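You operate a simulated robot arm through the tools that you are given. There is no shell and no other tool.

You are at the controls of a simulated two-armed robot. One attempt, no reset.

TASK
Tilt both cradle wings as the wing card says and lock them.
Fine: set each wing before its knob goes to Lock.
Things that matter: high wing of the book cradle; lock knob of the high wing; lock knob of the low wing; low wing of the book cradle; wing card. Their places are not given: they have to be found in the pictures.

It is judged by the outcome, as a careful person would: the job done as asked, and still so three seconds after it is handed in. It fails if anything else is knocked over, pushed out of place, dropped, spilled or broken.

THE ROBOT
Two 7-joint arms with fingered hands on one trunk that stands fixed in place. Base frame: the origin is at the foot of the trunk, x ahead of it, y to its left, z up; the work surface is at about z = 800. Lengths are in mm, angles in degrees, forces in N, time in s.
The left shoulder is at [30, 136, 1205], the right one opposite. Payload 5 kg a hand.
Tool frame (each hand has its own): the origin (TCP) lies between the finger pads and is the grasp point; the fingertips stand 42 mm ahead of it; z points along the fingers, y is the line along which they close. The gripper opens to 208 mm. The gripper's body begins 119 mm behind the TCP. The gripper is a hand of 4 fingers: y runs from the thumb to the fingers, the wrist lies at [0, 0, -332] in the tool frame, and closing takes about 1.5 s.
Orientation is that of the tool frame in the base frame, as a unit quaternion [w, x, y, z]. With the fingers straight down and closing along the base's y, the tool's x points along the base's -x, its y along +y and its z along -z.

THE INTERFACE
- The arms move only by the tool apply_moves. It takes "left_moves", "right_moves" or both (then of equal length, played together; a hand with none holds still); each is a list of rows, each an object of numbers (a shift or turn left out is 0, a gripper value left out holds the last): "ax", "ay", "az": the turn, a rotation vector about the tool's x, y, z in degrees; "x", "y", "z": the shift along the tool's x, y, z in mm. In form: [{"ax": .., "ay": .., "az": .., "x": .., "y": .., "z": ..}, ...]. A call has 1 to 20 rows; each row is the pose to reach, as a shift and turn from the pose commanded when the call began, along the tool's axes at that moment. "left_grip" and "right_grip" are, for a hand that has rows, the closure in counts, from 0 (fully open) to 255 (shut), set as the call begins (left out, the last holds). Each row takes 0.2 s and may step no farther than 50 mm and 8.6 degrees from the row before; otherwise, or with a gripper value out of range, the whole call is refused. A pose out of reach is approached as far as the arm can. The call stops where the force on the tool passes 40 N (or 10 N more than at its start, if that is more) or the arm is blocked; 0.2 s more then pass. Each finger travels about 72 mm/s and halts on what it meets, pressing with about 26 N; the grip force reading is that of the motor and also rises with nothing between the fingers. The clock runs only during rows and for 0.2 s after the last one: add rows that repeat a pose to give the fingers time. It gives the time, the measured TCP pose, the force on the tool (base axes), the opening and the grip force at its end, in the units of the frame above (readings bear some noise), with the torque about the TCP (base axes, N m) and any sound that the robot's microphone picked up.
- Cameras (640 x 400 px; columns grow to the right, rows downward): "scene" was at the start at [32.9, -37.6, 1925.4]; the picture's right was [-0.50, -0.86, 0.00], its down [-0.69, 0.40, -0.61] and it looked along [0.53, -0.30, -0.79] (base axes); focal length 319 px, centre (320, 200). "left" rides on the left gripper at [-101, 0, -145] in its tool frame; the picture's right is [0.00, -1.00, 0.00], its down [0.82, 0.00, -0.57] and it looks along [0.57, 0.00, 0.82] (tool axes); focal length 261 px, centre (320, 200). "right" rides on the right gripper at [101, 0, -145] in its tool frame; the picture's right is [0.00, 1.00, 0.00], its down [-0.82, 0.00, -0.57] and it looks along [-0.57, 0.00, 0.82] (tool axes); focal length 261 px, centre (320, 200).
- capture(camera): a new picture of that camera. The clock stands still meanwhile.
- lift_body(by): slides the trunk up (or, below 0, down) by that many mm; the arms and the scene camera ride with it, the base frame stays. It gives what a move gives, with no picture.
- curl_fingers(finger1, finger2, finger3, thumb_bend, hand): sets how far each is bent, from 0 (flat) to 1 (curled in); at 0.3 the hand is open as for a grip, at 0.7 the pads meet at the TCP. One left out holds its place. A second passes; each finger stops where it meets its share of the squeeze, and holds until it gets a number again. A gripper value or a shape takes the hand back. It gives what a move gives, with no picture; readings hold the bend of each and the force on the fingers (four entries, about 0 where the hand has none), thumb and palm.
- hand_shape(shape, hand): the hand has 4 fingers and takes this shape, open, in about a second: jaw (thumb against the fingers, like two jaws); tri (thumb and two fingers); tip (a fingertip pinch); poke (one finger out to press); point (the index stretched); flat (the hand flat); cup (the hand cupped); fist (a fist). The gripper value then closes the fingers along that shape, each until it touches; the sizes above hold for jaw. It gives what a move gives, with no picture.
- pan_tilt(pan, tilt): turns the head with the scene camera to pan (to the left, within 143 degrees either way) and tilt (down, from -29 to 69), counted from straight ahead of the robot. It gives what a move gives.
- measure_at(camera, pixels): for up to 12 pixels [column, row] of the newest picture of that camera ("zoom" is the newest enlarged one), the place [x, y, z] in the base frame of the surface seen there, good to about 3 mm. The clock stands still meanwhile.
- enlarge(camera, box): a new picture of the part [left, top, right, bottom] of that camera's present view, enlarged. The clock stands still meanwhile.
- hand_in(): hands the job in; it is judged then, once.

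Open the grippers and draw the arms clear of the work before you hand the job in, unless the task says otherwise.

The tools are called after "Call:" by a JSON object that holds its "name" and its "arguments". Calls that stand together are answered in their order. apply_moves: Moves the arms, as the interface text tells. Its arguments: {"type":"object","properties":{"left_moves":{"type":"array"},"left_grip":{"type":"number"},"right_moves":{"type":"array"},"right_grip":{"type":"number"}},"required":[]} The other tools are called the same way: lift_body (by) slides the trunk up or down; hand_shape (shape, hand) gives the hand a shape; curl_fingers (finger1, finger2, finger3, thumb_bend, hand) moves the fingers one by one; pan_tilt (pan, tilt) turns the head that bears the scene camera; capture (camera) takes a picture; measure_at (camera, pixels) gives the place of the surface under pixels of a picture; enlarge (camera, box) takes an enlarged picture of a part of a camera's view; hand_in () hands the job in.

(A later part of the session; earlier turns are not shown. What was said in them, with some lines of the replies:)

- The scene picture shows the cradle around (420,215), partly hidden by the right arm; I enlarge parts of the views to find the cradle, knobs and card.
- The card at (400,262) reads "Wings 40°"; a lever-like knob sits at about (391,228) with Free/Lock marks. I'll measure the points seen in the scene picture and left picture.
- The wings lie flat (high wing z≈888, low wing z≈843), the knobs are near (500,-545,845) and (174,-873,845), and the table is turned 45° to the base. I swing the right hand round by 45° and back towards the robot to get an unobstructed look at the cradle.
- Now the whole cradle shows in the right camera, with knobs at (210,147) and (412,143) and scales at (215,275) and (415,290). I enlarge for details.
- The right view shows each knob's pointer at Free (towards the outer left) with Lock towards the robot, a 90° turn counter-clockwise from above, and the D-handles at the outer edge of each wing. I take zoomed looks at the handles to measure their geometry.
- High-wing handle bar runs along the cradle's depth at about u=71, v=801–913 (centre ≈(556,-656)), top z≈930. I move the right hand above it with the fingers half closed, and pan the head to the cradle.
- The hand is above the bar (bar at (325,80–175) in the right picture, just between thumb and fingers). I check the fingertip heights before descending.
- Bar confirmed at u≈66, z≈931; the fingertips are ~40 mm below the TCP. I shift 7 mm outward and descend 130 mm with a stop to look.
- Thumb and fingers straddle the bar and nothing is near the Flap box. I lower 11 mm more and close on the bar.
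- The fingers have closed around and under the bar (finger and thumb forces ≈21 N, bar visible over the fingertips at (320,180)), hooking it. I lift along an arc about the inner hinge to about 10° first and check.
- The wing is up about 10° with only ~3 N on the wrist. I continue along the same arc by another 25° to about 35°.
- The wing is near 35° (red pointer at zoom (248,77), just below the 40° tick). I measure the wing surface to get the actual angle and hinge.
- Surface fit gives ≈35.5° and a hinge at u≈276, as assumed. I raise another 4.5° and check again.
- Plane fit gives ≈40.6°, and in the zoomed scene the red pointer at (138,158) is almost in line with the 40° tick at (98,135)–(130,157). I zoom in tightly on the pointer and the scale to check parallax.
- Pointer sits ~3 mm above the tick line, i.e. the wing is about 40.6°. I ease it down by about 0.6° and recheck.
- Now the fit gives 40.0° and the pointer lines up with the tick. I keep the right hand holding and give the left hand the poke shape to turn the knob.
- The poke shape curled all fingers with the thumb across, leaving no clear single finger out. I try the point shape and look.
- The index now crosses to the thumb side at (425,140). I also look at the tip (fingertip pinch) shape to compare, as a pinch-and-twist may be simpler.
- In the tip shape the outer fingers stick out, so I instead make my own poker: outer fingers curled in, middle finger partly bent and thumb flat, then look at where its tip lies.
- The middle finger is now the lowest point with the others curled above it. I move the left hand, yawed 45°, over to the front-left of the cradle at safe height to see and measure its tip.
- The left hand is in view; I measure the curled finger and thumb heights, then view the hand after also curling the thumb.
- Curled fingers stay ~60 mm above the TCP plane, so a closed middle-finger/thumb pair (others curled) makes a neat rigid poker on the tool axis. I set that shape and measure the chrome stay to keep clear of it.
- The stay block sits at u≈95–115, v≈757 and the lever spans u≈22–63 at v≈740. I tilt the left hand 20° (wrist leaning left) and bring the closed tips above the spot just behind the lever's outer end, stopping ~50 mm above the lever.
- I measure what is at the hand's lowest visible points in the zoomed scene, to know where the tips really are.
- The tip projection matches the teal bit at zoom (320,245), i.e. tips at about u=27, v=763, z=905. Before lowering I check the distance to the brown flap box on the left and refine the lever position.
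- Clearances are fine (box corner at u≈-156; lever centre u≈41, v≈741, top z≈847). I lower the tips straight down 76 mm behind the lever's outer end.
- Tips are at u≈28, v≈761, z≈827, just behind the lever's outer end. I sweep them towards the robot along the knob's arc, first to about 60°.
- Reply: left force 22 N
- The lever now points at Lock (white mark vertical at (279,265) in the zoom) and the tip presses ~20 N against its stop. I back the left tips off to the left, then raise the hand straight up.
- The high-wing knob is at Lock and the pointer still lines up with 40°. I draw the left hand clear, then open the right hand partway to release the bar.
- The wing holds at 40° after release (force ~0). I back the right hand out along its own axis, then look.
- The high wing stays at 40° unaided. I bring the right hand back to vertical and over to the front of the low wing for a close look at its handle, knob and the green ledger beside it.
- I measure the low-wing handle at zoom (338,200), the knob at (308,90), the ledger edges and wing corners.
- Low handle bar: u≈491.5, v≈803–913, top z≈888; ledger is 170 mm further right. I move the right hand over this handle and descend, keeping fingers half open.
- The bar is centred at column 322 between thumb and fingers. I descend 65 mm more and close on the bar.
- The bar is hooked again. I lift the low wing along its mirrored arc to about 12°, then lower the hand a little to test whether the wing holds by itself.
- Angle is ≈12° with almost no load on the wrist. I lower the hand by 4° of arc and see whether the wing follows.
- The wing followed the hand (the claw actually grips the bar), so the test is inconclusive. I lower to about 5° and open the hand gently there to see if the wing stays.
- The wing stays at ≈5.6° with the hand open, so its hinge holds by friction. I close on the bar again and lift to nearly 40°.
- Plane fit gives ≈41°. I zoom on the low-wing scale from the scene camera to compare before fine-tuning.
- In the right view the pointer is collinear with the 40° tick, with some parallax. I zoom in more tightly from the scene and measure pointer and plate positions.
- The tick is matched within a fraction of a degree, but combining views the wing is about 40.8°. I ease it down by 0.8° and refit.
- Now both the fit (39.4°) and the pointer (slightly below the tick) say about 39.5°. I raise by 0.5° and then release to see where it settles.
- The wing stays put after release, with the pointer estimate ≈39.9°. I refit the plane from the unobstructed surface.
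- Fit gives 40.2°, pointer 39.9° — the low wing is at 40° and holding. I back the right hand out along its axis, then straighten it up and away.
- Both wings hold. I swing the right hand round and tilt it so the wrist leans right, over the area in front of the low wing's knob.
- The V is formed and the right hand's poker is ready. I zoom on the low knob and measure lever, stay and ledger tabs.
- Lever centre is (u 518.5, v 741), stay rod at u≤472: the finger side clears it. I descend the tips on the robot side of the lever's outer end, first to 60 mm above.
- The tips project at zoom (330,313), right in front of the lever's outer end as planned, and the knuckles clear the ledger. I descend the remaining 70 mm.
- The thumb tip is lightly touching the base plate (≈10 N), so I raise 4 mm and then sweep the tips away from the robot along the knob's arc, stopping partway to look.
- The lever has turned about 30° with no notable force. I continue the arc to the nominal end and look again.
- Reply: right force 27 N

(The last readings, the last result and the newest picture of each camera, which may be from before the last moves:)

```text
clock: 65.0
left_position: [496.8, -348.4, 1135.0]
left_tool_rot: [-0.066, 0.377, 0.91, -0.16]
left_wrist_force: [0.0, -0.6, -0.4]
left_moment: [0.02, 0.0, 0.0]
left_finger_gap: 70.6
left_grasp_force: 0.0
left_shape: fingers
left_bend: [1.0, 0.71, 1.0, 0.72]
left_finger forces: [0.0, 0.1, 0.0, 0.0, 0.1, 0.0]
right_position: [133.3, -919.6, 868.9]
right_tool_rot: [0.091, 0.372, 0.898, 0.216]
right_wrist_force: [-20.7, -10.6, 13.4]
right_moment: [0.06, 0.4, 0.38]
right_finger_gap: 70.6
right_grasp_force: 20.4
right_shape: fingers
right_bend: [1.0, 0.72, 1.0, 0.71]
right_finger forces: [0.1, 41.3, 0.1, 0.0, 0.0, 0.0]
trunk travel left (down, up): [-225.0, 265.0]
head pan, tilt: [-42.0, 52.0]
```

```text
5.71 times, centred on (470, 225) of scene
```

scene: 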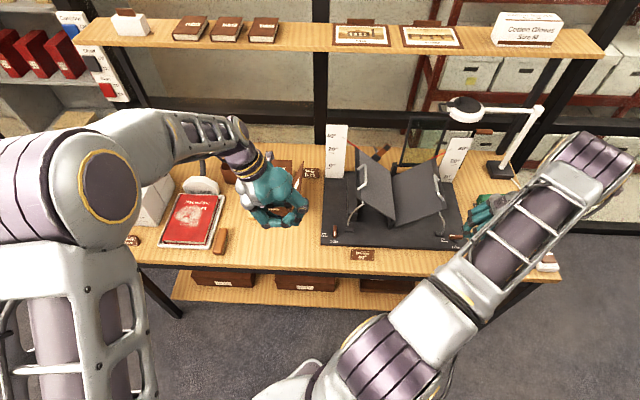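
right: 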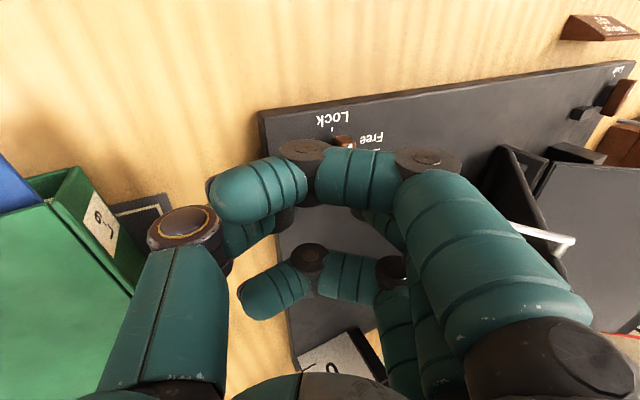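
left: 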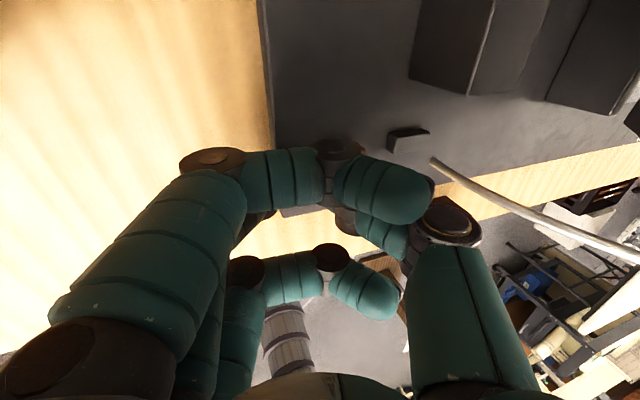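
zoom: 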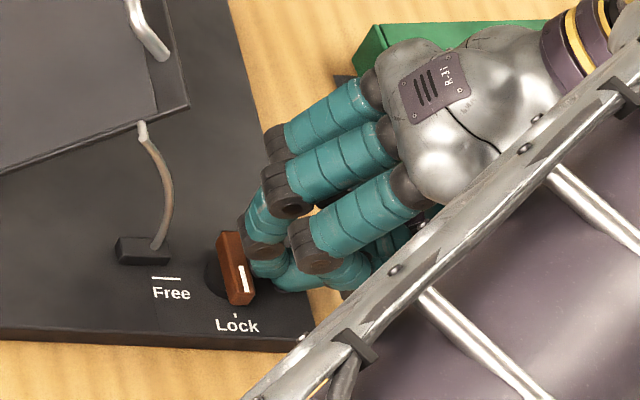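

The lever now points at Lock and ~26 N has built up against the stop. I back the tips off to the right and lift the hand clear.

Call:
{"name": "apply_moves", "arguments": {"right_moves": [{"y": -4.5, "z": -2.3}, {"y": -8.9, "z": -4.5}, {"y": 9, "z": -40}, {"y": 27, "z": -76}, {"y": 45, "z": -111}, {"y": 45, "z": -111}]}}

Call:
{"name": "enlarge", "arguments": {"camera": "scene", "box": [430, 210, 490, 260]}}

Call:
{"name": "capture", "arguments": {"camera": "right"}}

Call:
{"name": "enlarge", "arguments": {"camera": "scene", "box": [440, 140, 480, 165]}}

```text
clock: 66.4
left_position: [499.3, -349.0, 1134.2]
left_tool_rot: [-0.066, 0.377, 0.91, -0.16]
left_wrist_force: [-0.2, -1.5, 0.0]
left_moment: [0.07, -0.01, -0.04]
left_finger_gap: 70.4
left_grasp_force: 0.1
left_shape: fingers
left_bend: [1.0, 0.71, 1.0, 0.72]
left_finger forces: [0.1, 0.0, 0.0, 0.1, 0.1, 0.0]
right_position: [128.7, -928.7, 984.0]
right_tool_rot: [0.09, 0.372, 0.897, 0.219]
right_wrist_force: [0.2, -0.6, -0.4]
right_moment: [0.07, -0.01, 0.04]
right_finger_gap: 70.8
right_grasp_force: 0.0
right_shape: fingers
right_bend: [1.0, 0.72, 1.0, 0.71]
right_finger forces: [0.1, 0.0, 0.0, 0.1, 0.0, 0.1]
trunk travel left (down, up): [-225.0, 265.0]
head pan, tilt: [-42.0, 52.0]
```

```text
8.00 times, centred on (460, 235) of scene
```

zoom: 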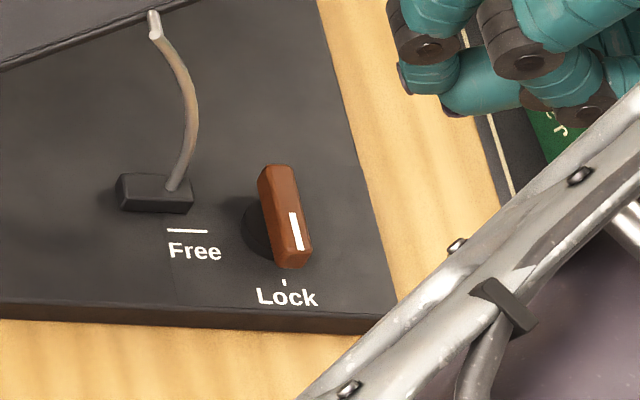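

```text
taken
```

right: 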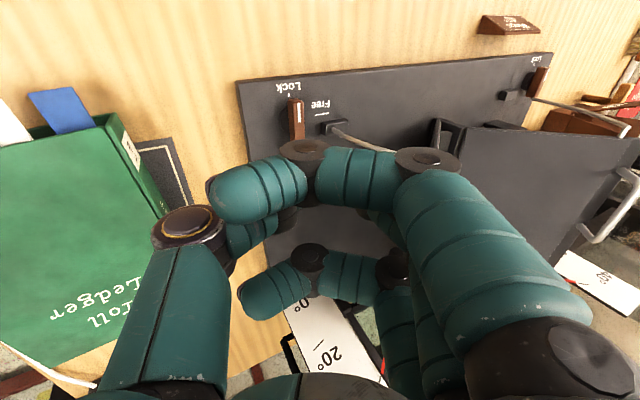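

```text
16.00 times, centred on (460, 152) of scene
```

zoom: 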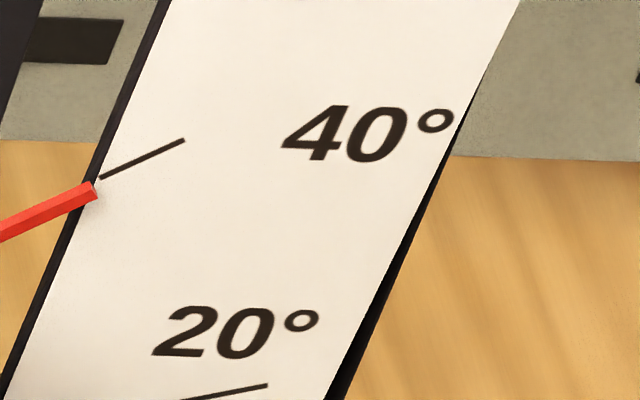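

Both the knob pointer and the Lock mark line up, and the wing pointer is unchanged at 40°. I measure both levers' directions precisely to be sure they are fully at Lock.

Call:
{"name": "enlarge", "arguments": {"camera": "right", "box": [230, 60, 350, 160]}}

Call:
{"name": "measure_at", "arguments": {"camera": "zoom", "pixels": [[285, 160], [300, 180], [305, 250], [275, 290], [300, 140], [305, 130]]}}

Call:
{"name": "capture", "arguments": {"camera": "scene"}}

```text
4.00 times, centred on (290, 110) of right
```

zoom: 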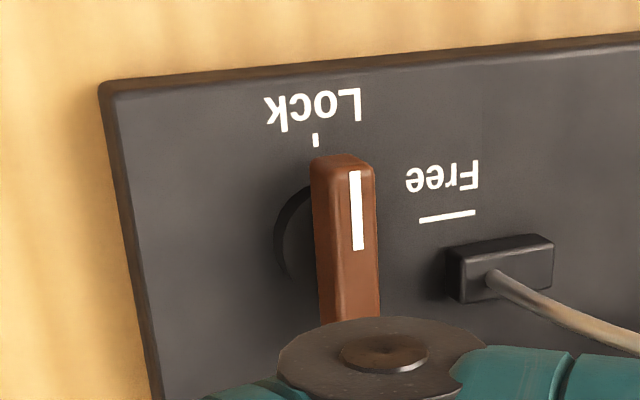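

```text
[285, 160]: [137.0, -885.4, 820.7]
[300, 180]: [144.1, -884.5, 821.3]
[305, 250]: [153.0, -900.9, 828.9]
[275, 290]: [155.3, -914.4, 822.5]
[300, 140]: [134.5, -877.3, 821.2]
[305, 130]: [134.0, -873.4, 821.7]
```

```text
taken
```

scene: 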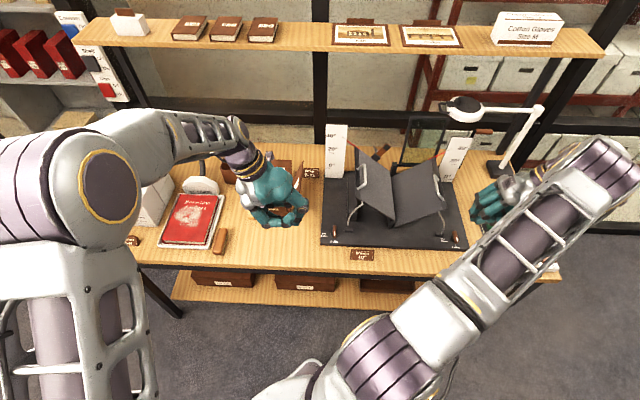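

I measure the white mark's two ends on the low knob to get its exact direction.

Call:
{"name": "measure_at", "arguments": {"camera": "zoom", "pixels": [[355, 175], [356, 195], [357, 215], [358, 235], [359, 246], [362, 280], [363, 305], [342, 165]]}}

Call:
{"name": "enlarge", "arguments": {"camera": "scene", "box": [320, 215, 360, 250]}}

Call:
{"name": "measure_at", "arguments": {"camera": "scene", "pixels": [[334, 228], [334, 231], [334, 234], [454, 232], [455, 236], [457, 240]]}}

```text
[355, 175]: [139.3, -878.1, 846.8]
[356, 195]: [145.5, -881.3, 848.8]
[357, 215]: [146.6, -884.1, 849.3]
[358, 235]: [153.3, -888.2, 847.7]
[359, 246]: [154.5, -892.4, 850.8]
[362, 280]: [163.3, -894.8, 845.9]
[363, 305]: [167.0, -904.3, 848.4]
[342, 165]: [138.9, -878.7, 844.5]
```

```text
11.43 times, centred on (340, 232) of scene
```

zoom: 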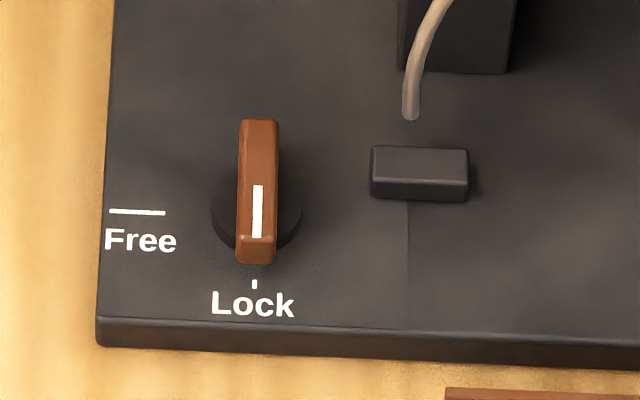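

```text
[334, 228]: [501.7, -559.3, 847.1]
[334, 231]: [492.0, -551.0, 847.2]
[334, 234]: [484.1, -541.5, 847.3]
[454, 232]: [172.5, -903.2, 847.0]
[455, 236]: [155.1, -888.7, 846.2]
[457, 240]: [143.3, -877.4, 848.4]
```

Projection of the knob axes shows both levers within 1° of Lock. I now withdraw both hands upward and back towards the robot.

Call:
{"name": "apply_moves", "arguments": {"left_moves": [{"x": 17, "y": 10, "z": -21}, {"x": 33, "y": 20, "z": -43}, {"x": 50, "y": 30, "z": -64}, {"x": 67, "y": 40, "z": -85}, {"x": 83, "y": 50, "z": -107}, {"x": 100, "y": 60, "z": -128}, {"x": 100, "y": 60, "z": -128}], "right_moves": [{"y": 18, "z": -35}, {"x": 10, "y": 36, "z": -70}, {"x": 40, "y": 54, "z": -105}, {"x": 75, "y": 70, "z": -138}, {"x": 110, "y": 82, "z": -160}, {"x": 150, "y": 90.8, "z": -178}, {"x": 150, "y": 90.8, "z": -178}]}}

Call:
{"name": "apply_moves", "arguments": {"left_moves": [{}, {}, {}, {}, {}, {}, {}, {}], "right_moves": [{}, {}, {}, {}, {}, {}, {}, {}], "left_grip": 0, "right_grip": 0}}

Call:
{"name": "capture", "arguments": {"camera": "scene"}}

Call:
{"name": "capture", "arguments": {"camera": "right"}}

Call:
{"name": "capture", "arguments": {"camera": "left"}}

```text
refused: row 4 steps farther than a row can; nothing moved
```

```text
clock: 68.2
left_position: [498.5, -349.2, 1135.0]
left_tool_rot: [-0.067, 0.376, 0.91, -0.16]
left_wrist_force: [0.6, 0.7, 0.1]
left_moment: [-0.05, 0.01, 0.02]
left_finger_gap: 207.9
left_grasp_force: 0.0
left_shape: tip
left_bend: [0.05, 0.3, 0.05, 0.3]
left_finger forces: [0.0, 0.1, 0.0, 0.1, 0.0, 0.0]
right_position: [128.3, -928.4, 986.0]
right_tool_rot: [0.089, 0.372, 0.898, 0.217]
right_wrist_force: [-0.3, -0.4, 0.2]
right_moment: [0.02, -0.01, -0.01]
right_finger_gap: 207.8
right_grasp_force: 0.2
right_shape: jaw
right_bend: [0.3, 0.3, 0.3, 0.3]
right_finger forces: [0.1, 0.1, 0.0, 0.0, 0.0, 0.0]
trunk travel left (down, up): [-225.0, 265.0]
head pan, tilt: [-42.0, 52.0]
```

```text
taken
```

scene: 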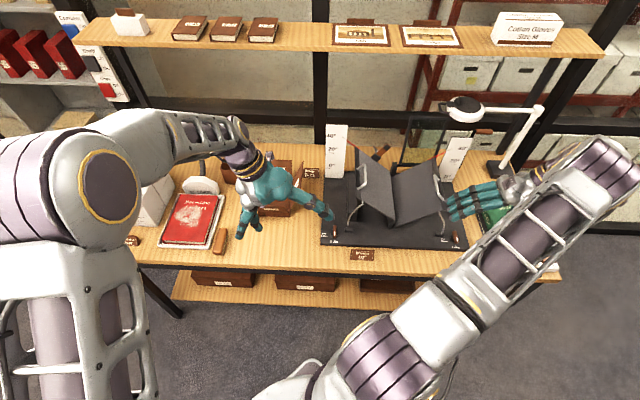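

```text
taken
```

right: 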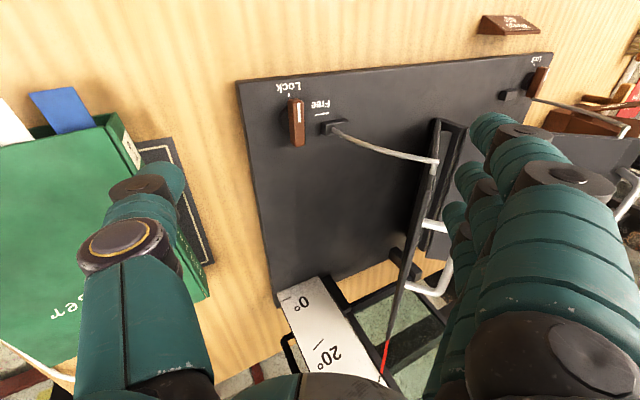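

```text
taken
```

left: 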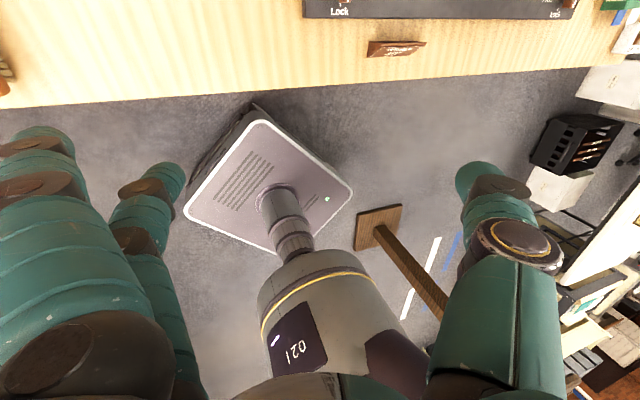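

The move was refused (a step slightly over 50 mm), so the hands opened in place; forces read ~0 and nothing appears touched. I now retreat with smaller steps, the right hand first along its own axis away from the wing.

Call:
{"name": "apply_moves", "arguments": {"left_moves": [{"x": 12, "y": 7, "z": -16}, {"x": 25, "y": 15, "z": -32}, {"x": 37, "y": 22, "z": -48}, {"x": 50, "y": 30, "z": -64}, {"x": 62, "y": 37, "z": -80}, {"x": 75, "y": 45, "z": -96}, {"x": 87, "y": 52, "z": -112}, {"x": 100, "y": 60, "z": -128}, {"x": 100, "y": 60, "z": -128}], "right_moves": [{"z": -25}, {"z": -55}, {"z": -90}, {"x": 20, "y": 10, "z": -125}, {"x": 45, "y": 20, "z": -155}, {"x": 75, "y": 30, "z": -180}, {"x": 110, "y": 40, "z": -200}, {"x": 145, "y": 50, "z": -215}, {"x": 145, "y": 50, "z": -215}]}}

Call:
{"name": "capture", "arguments": {"camera": "scene"}}

Call:
{"name": "enlarge", "arguments": {"camera": "scene", "box": [440, 140, 480, 165]}}

Call:
{"name": "enlarge", "arguments": {"camera": "scene", "box": [330, 125, 370, 150]}}

Call:
{"name": "enlarge", "arguments": {"camera": "scene", "box": [310, 130, 500, 260]}}

```text
clock: 70.2
left_position: [497.1, -208.0, 1232.8]
left_tool_rot: [-0.067, 0.376, 0.91, -0.161]
left_wrist_force: [0.1, -1.5, -1.2]
left_moment: [0.14, 0.04, -0.07]
left_finger_gap: 207.8
left_grasp_force: 0.0
left_shape: tip
left_bend: [0.05, 0.3, 0.05, 0.3]
left_finger forces: [0.1, 0.0, 0.0, 0.1, 0.1, 0.0]
right_position: [-9.9, -865.3, 1198.7]
right_tool_rot: [0.09, 0.372, 0.897, 0.219]
right_wrist_force: [0.0, -0.5, -0.6]
right_moment: [0.12, 0.03, 0.05]
right_finger_gap: 208.0
right_grasp_force: 0.1
right_shape: jaw
right_bend: [0.3, 0.3, 0.3, 0.3]
right_finger forces: [0.0, 0.0, 0.1, 0.0, 0.0, 0.1]
trunk travel left (down, up): [-225.0, 265.0]
head pan, tilt: [-42.0, 52.0]
```

```text
taken
```

scene: 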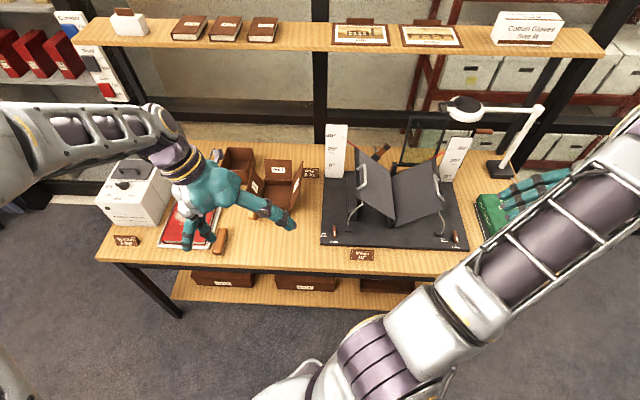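

```text
16.00 times, centred on (460, 152) of scene
```

zoom: 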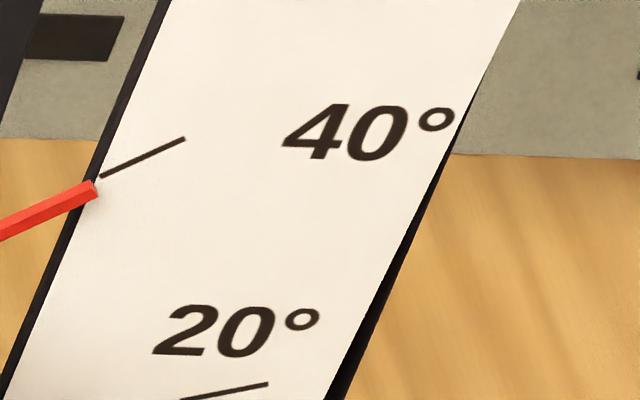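

```text
16.00 times, centred on (350, 138) of scene
```

zoom: 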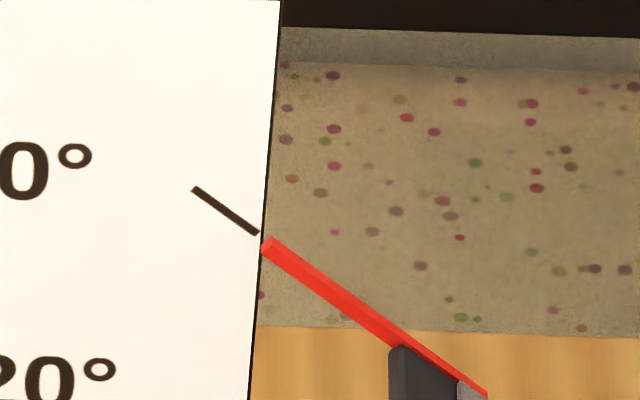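

```text
3.08 times, centred on (405, 195) of scene
```

zoom: 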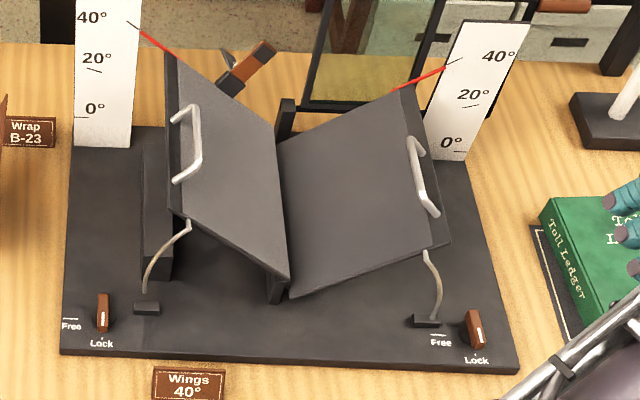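

All clear: both wings up, both knobs at Lock. As a last check I fit both wing planes from this unobstructed scene view.

Call:
{"name": "measure_at", "arguments": {"camera": "zoom", "pixels": [[210, 100], [208, 180], [215, 205], [212, 120], [225, 220], [205, 90], [268, 150], [272, 200], [275, 240], [280, 262], [262, 145], [276, 220]]}}

Call:
{"name": "measure_at", "arguments": {"camera": "zoom", "pixels": [[395, 120], [400, 160], [405, 200], [410, 225], [390, 130], [415, 235], [290, 160], [292, 200], [295, 240], [297, 270], [288, 175], [300, 280]]}}

```text
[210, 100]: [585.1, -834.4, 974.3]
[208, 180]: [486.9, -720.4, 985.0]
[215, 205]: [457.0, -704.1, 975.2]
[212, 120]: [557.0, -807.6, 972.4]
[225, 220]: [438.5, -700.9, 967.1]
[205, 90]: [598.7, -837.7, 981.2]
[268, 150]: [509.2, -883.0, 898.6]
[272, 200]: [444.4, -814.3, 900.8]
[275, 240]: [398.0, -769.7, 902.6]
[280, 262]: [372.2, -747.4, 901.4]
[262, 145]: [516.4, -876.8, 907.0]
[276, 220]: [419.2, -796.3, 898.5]
```

```text
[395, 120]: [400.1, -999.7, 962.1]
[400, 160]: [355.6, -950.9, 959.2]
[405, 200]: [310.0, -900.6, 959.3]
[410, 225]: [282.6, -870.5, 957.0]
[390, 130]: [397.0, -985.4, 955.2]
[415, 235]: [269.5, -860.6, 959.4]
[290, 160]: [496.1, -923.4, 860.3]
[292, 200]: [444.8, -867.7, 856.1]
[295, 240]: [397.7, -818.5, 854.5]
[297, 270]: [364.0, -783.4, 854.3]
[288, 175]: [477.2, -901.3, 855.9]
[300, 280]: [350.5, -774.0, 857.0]
```

The fits give 40.2° (high) and 40.5° (low), both knobs at Lock, both hands open and clear, and nothing else has been moved. I hand the job in.

Call:
{"name": "hand_in", "arguments": {}}

```text
The job is handed in.
```

Both cradle wings are set to 40°, as the wing card says, and both knobs are turned to Lock. The job is handed in.

- **High wing:** the final surface measurement gave about 40.2°, good to about half a degree. I held the wing at its angle while the knob went to Lock, and it stayed there after I let go.
- **Low wing:** the final measurement gave about 40.5°, with the same margin. Its hinge held the angle by friction, so I let go before turning the knob, and it did not shift.
- **Knobs:** both levers point at the Lock marks, and each was pushed until it stopped. I did not push on the wings afterwards to test the locks.

While I was backing away, the right hand opened close to the low wing because a retreat move was refused. The forces stayed near zero and the wing's pointer did not move.

Nothing else on the table looked disturbed in the last pictures, and both hands ended open and clear.
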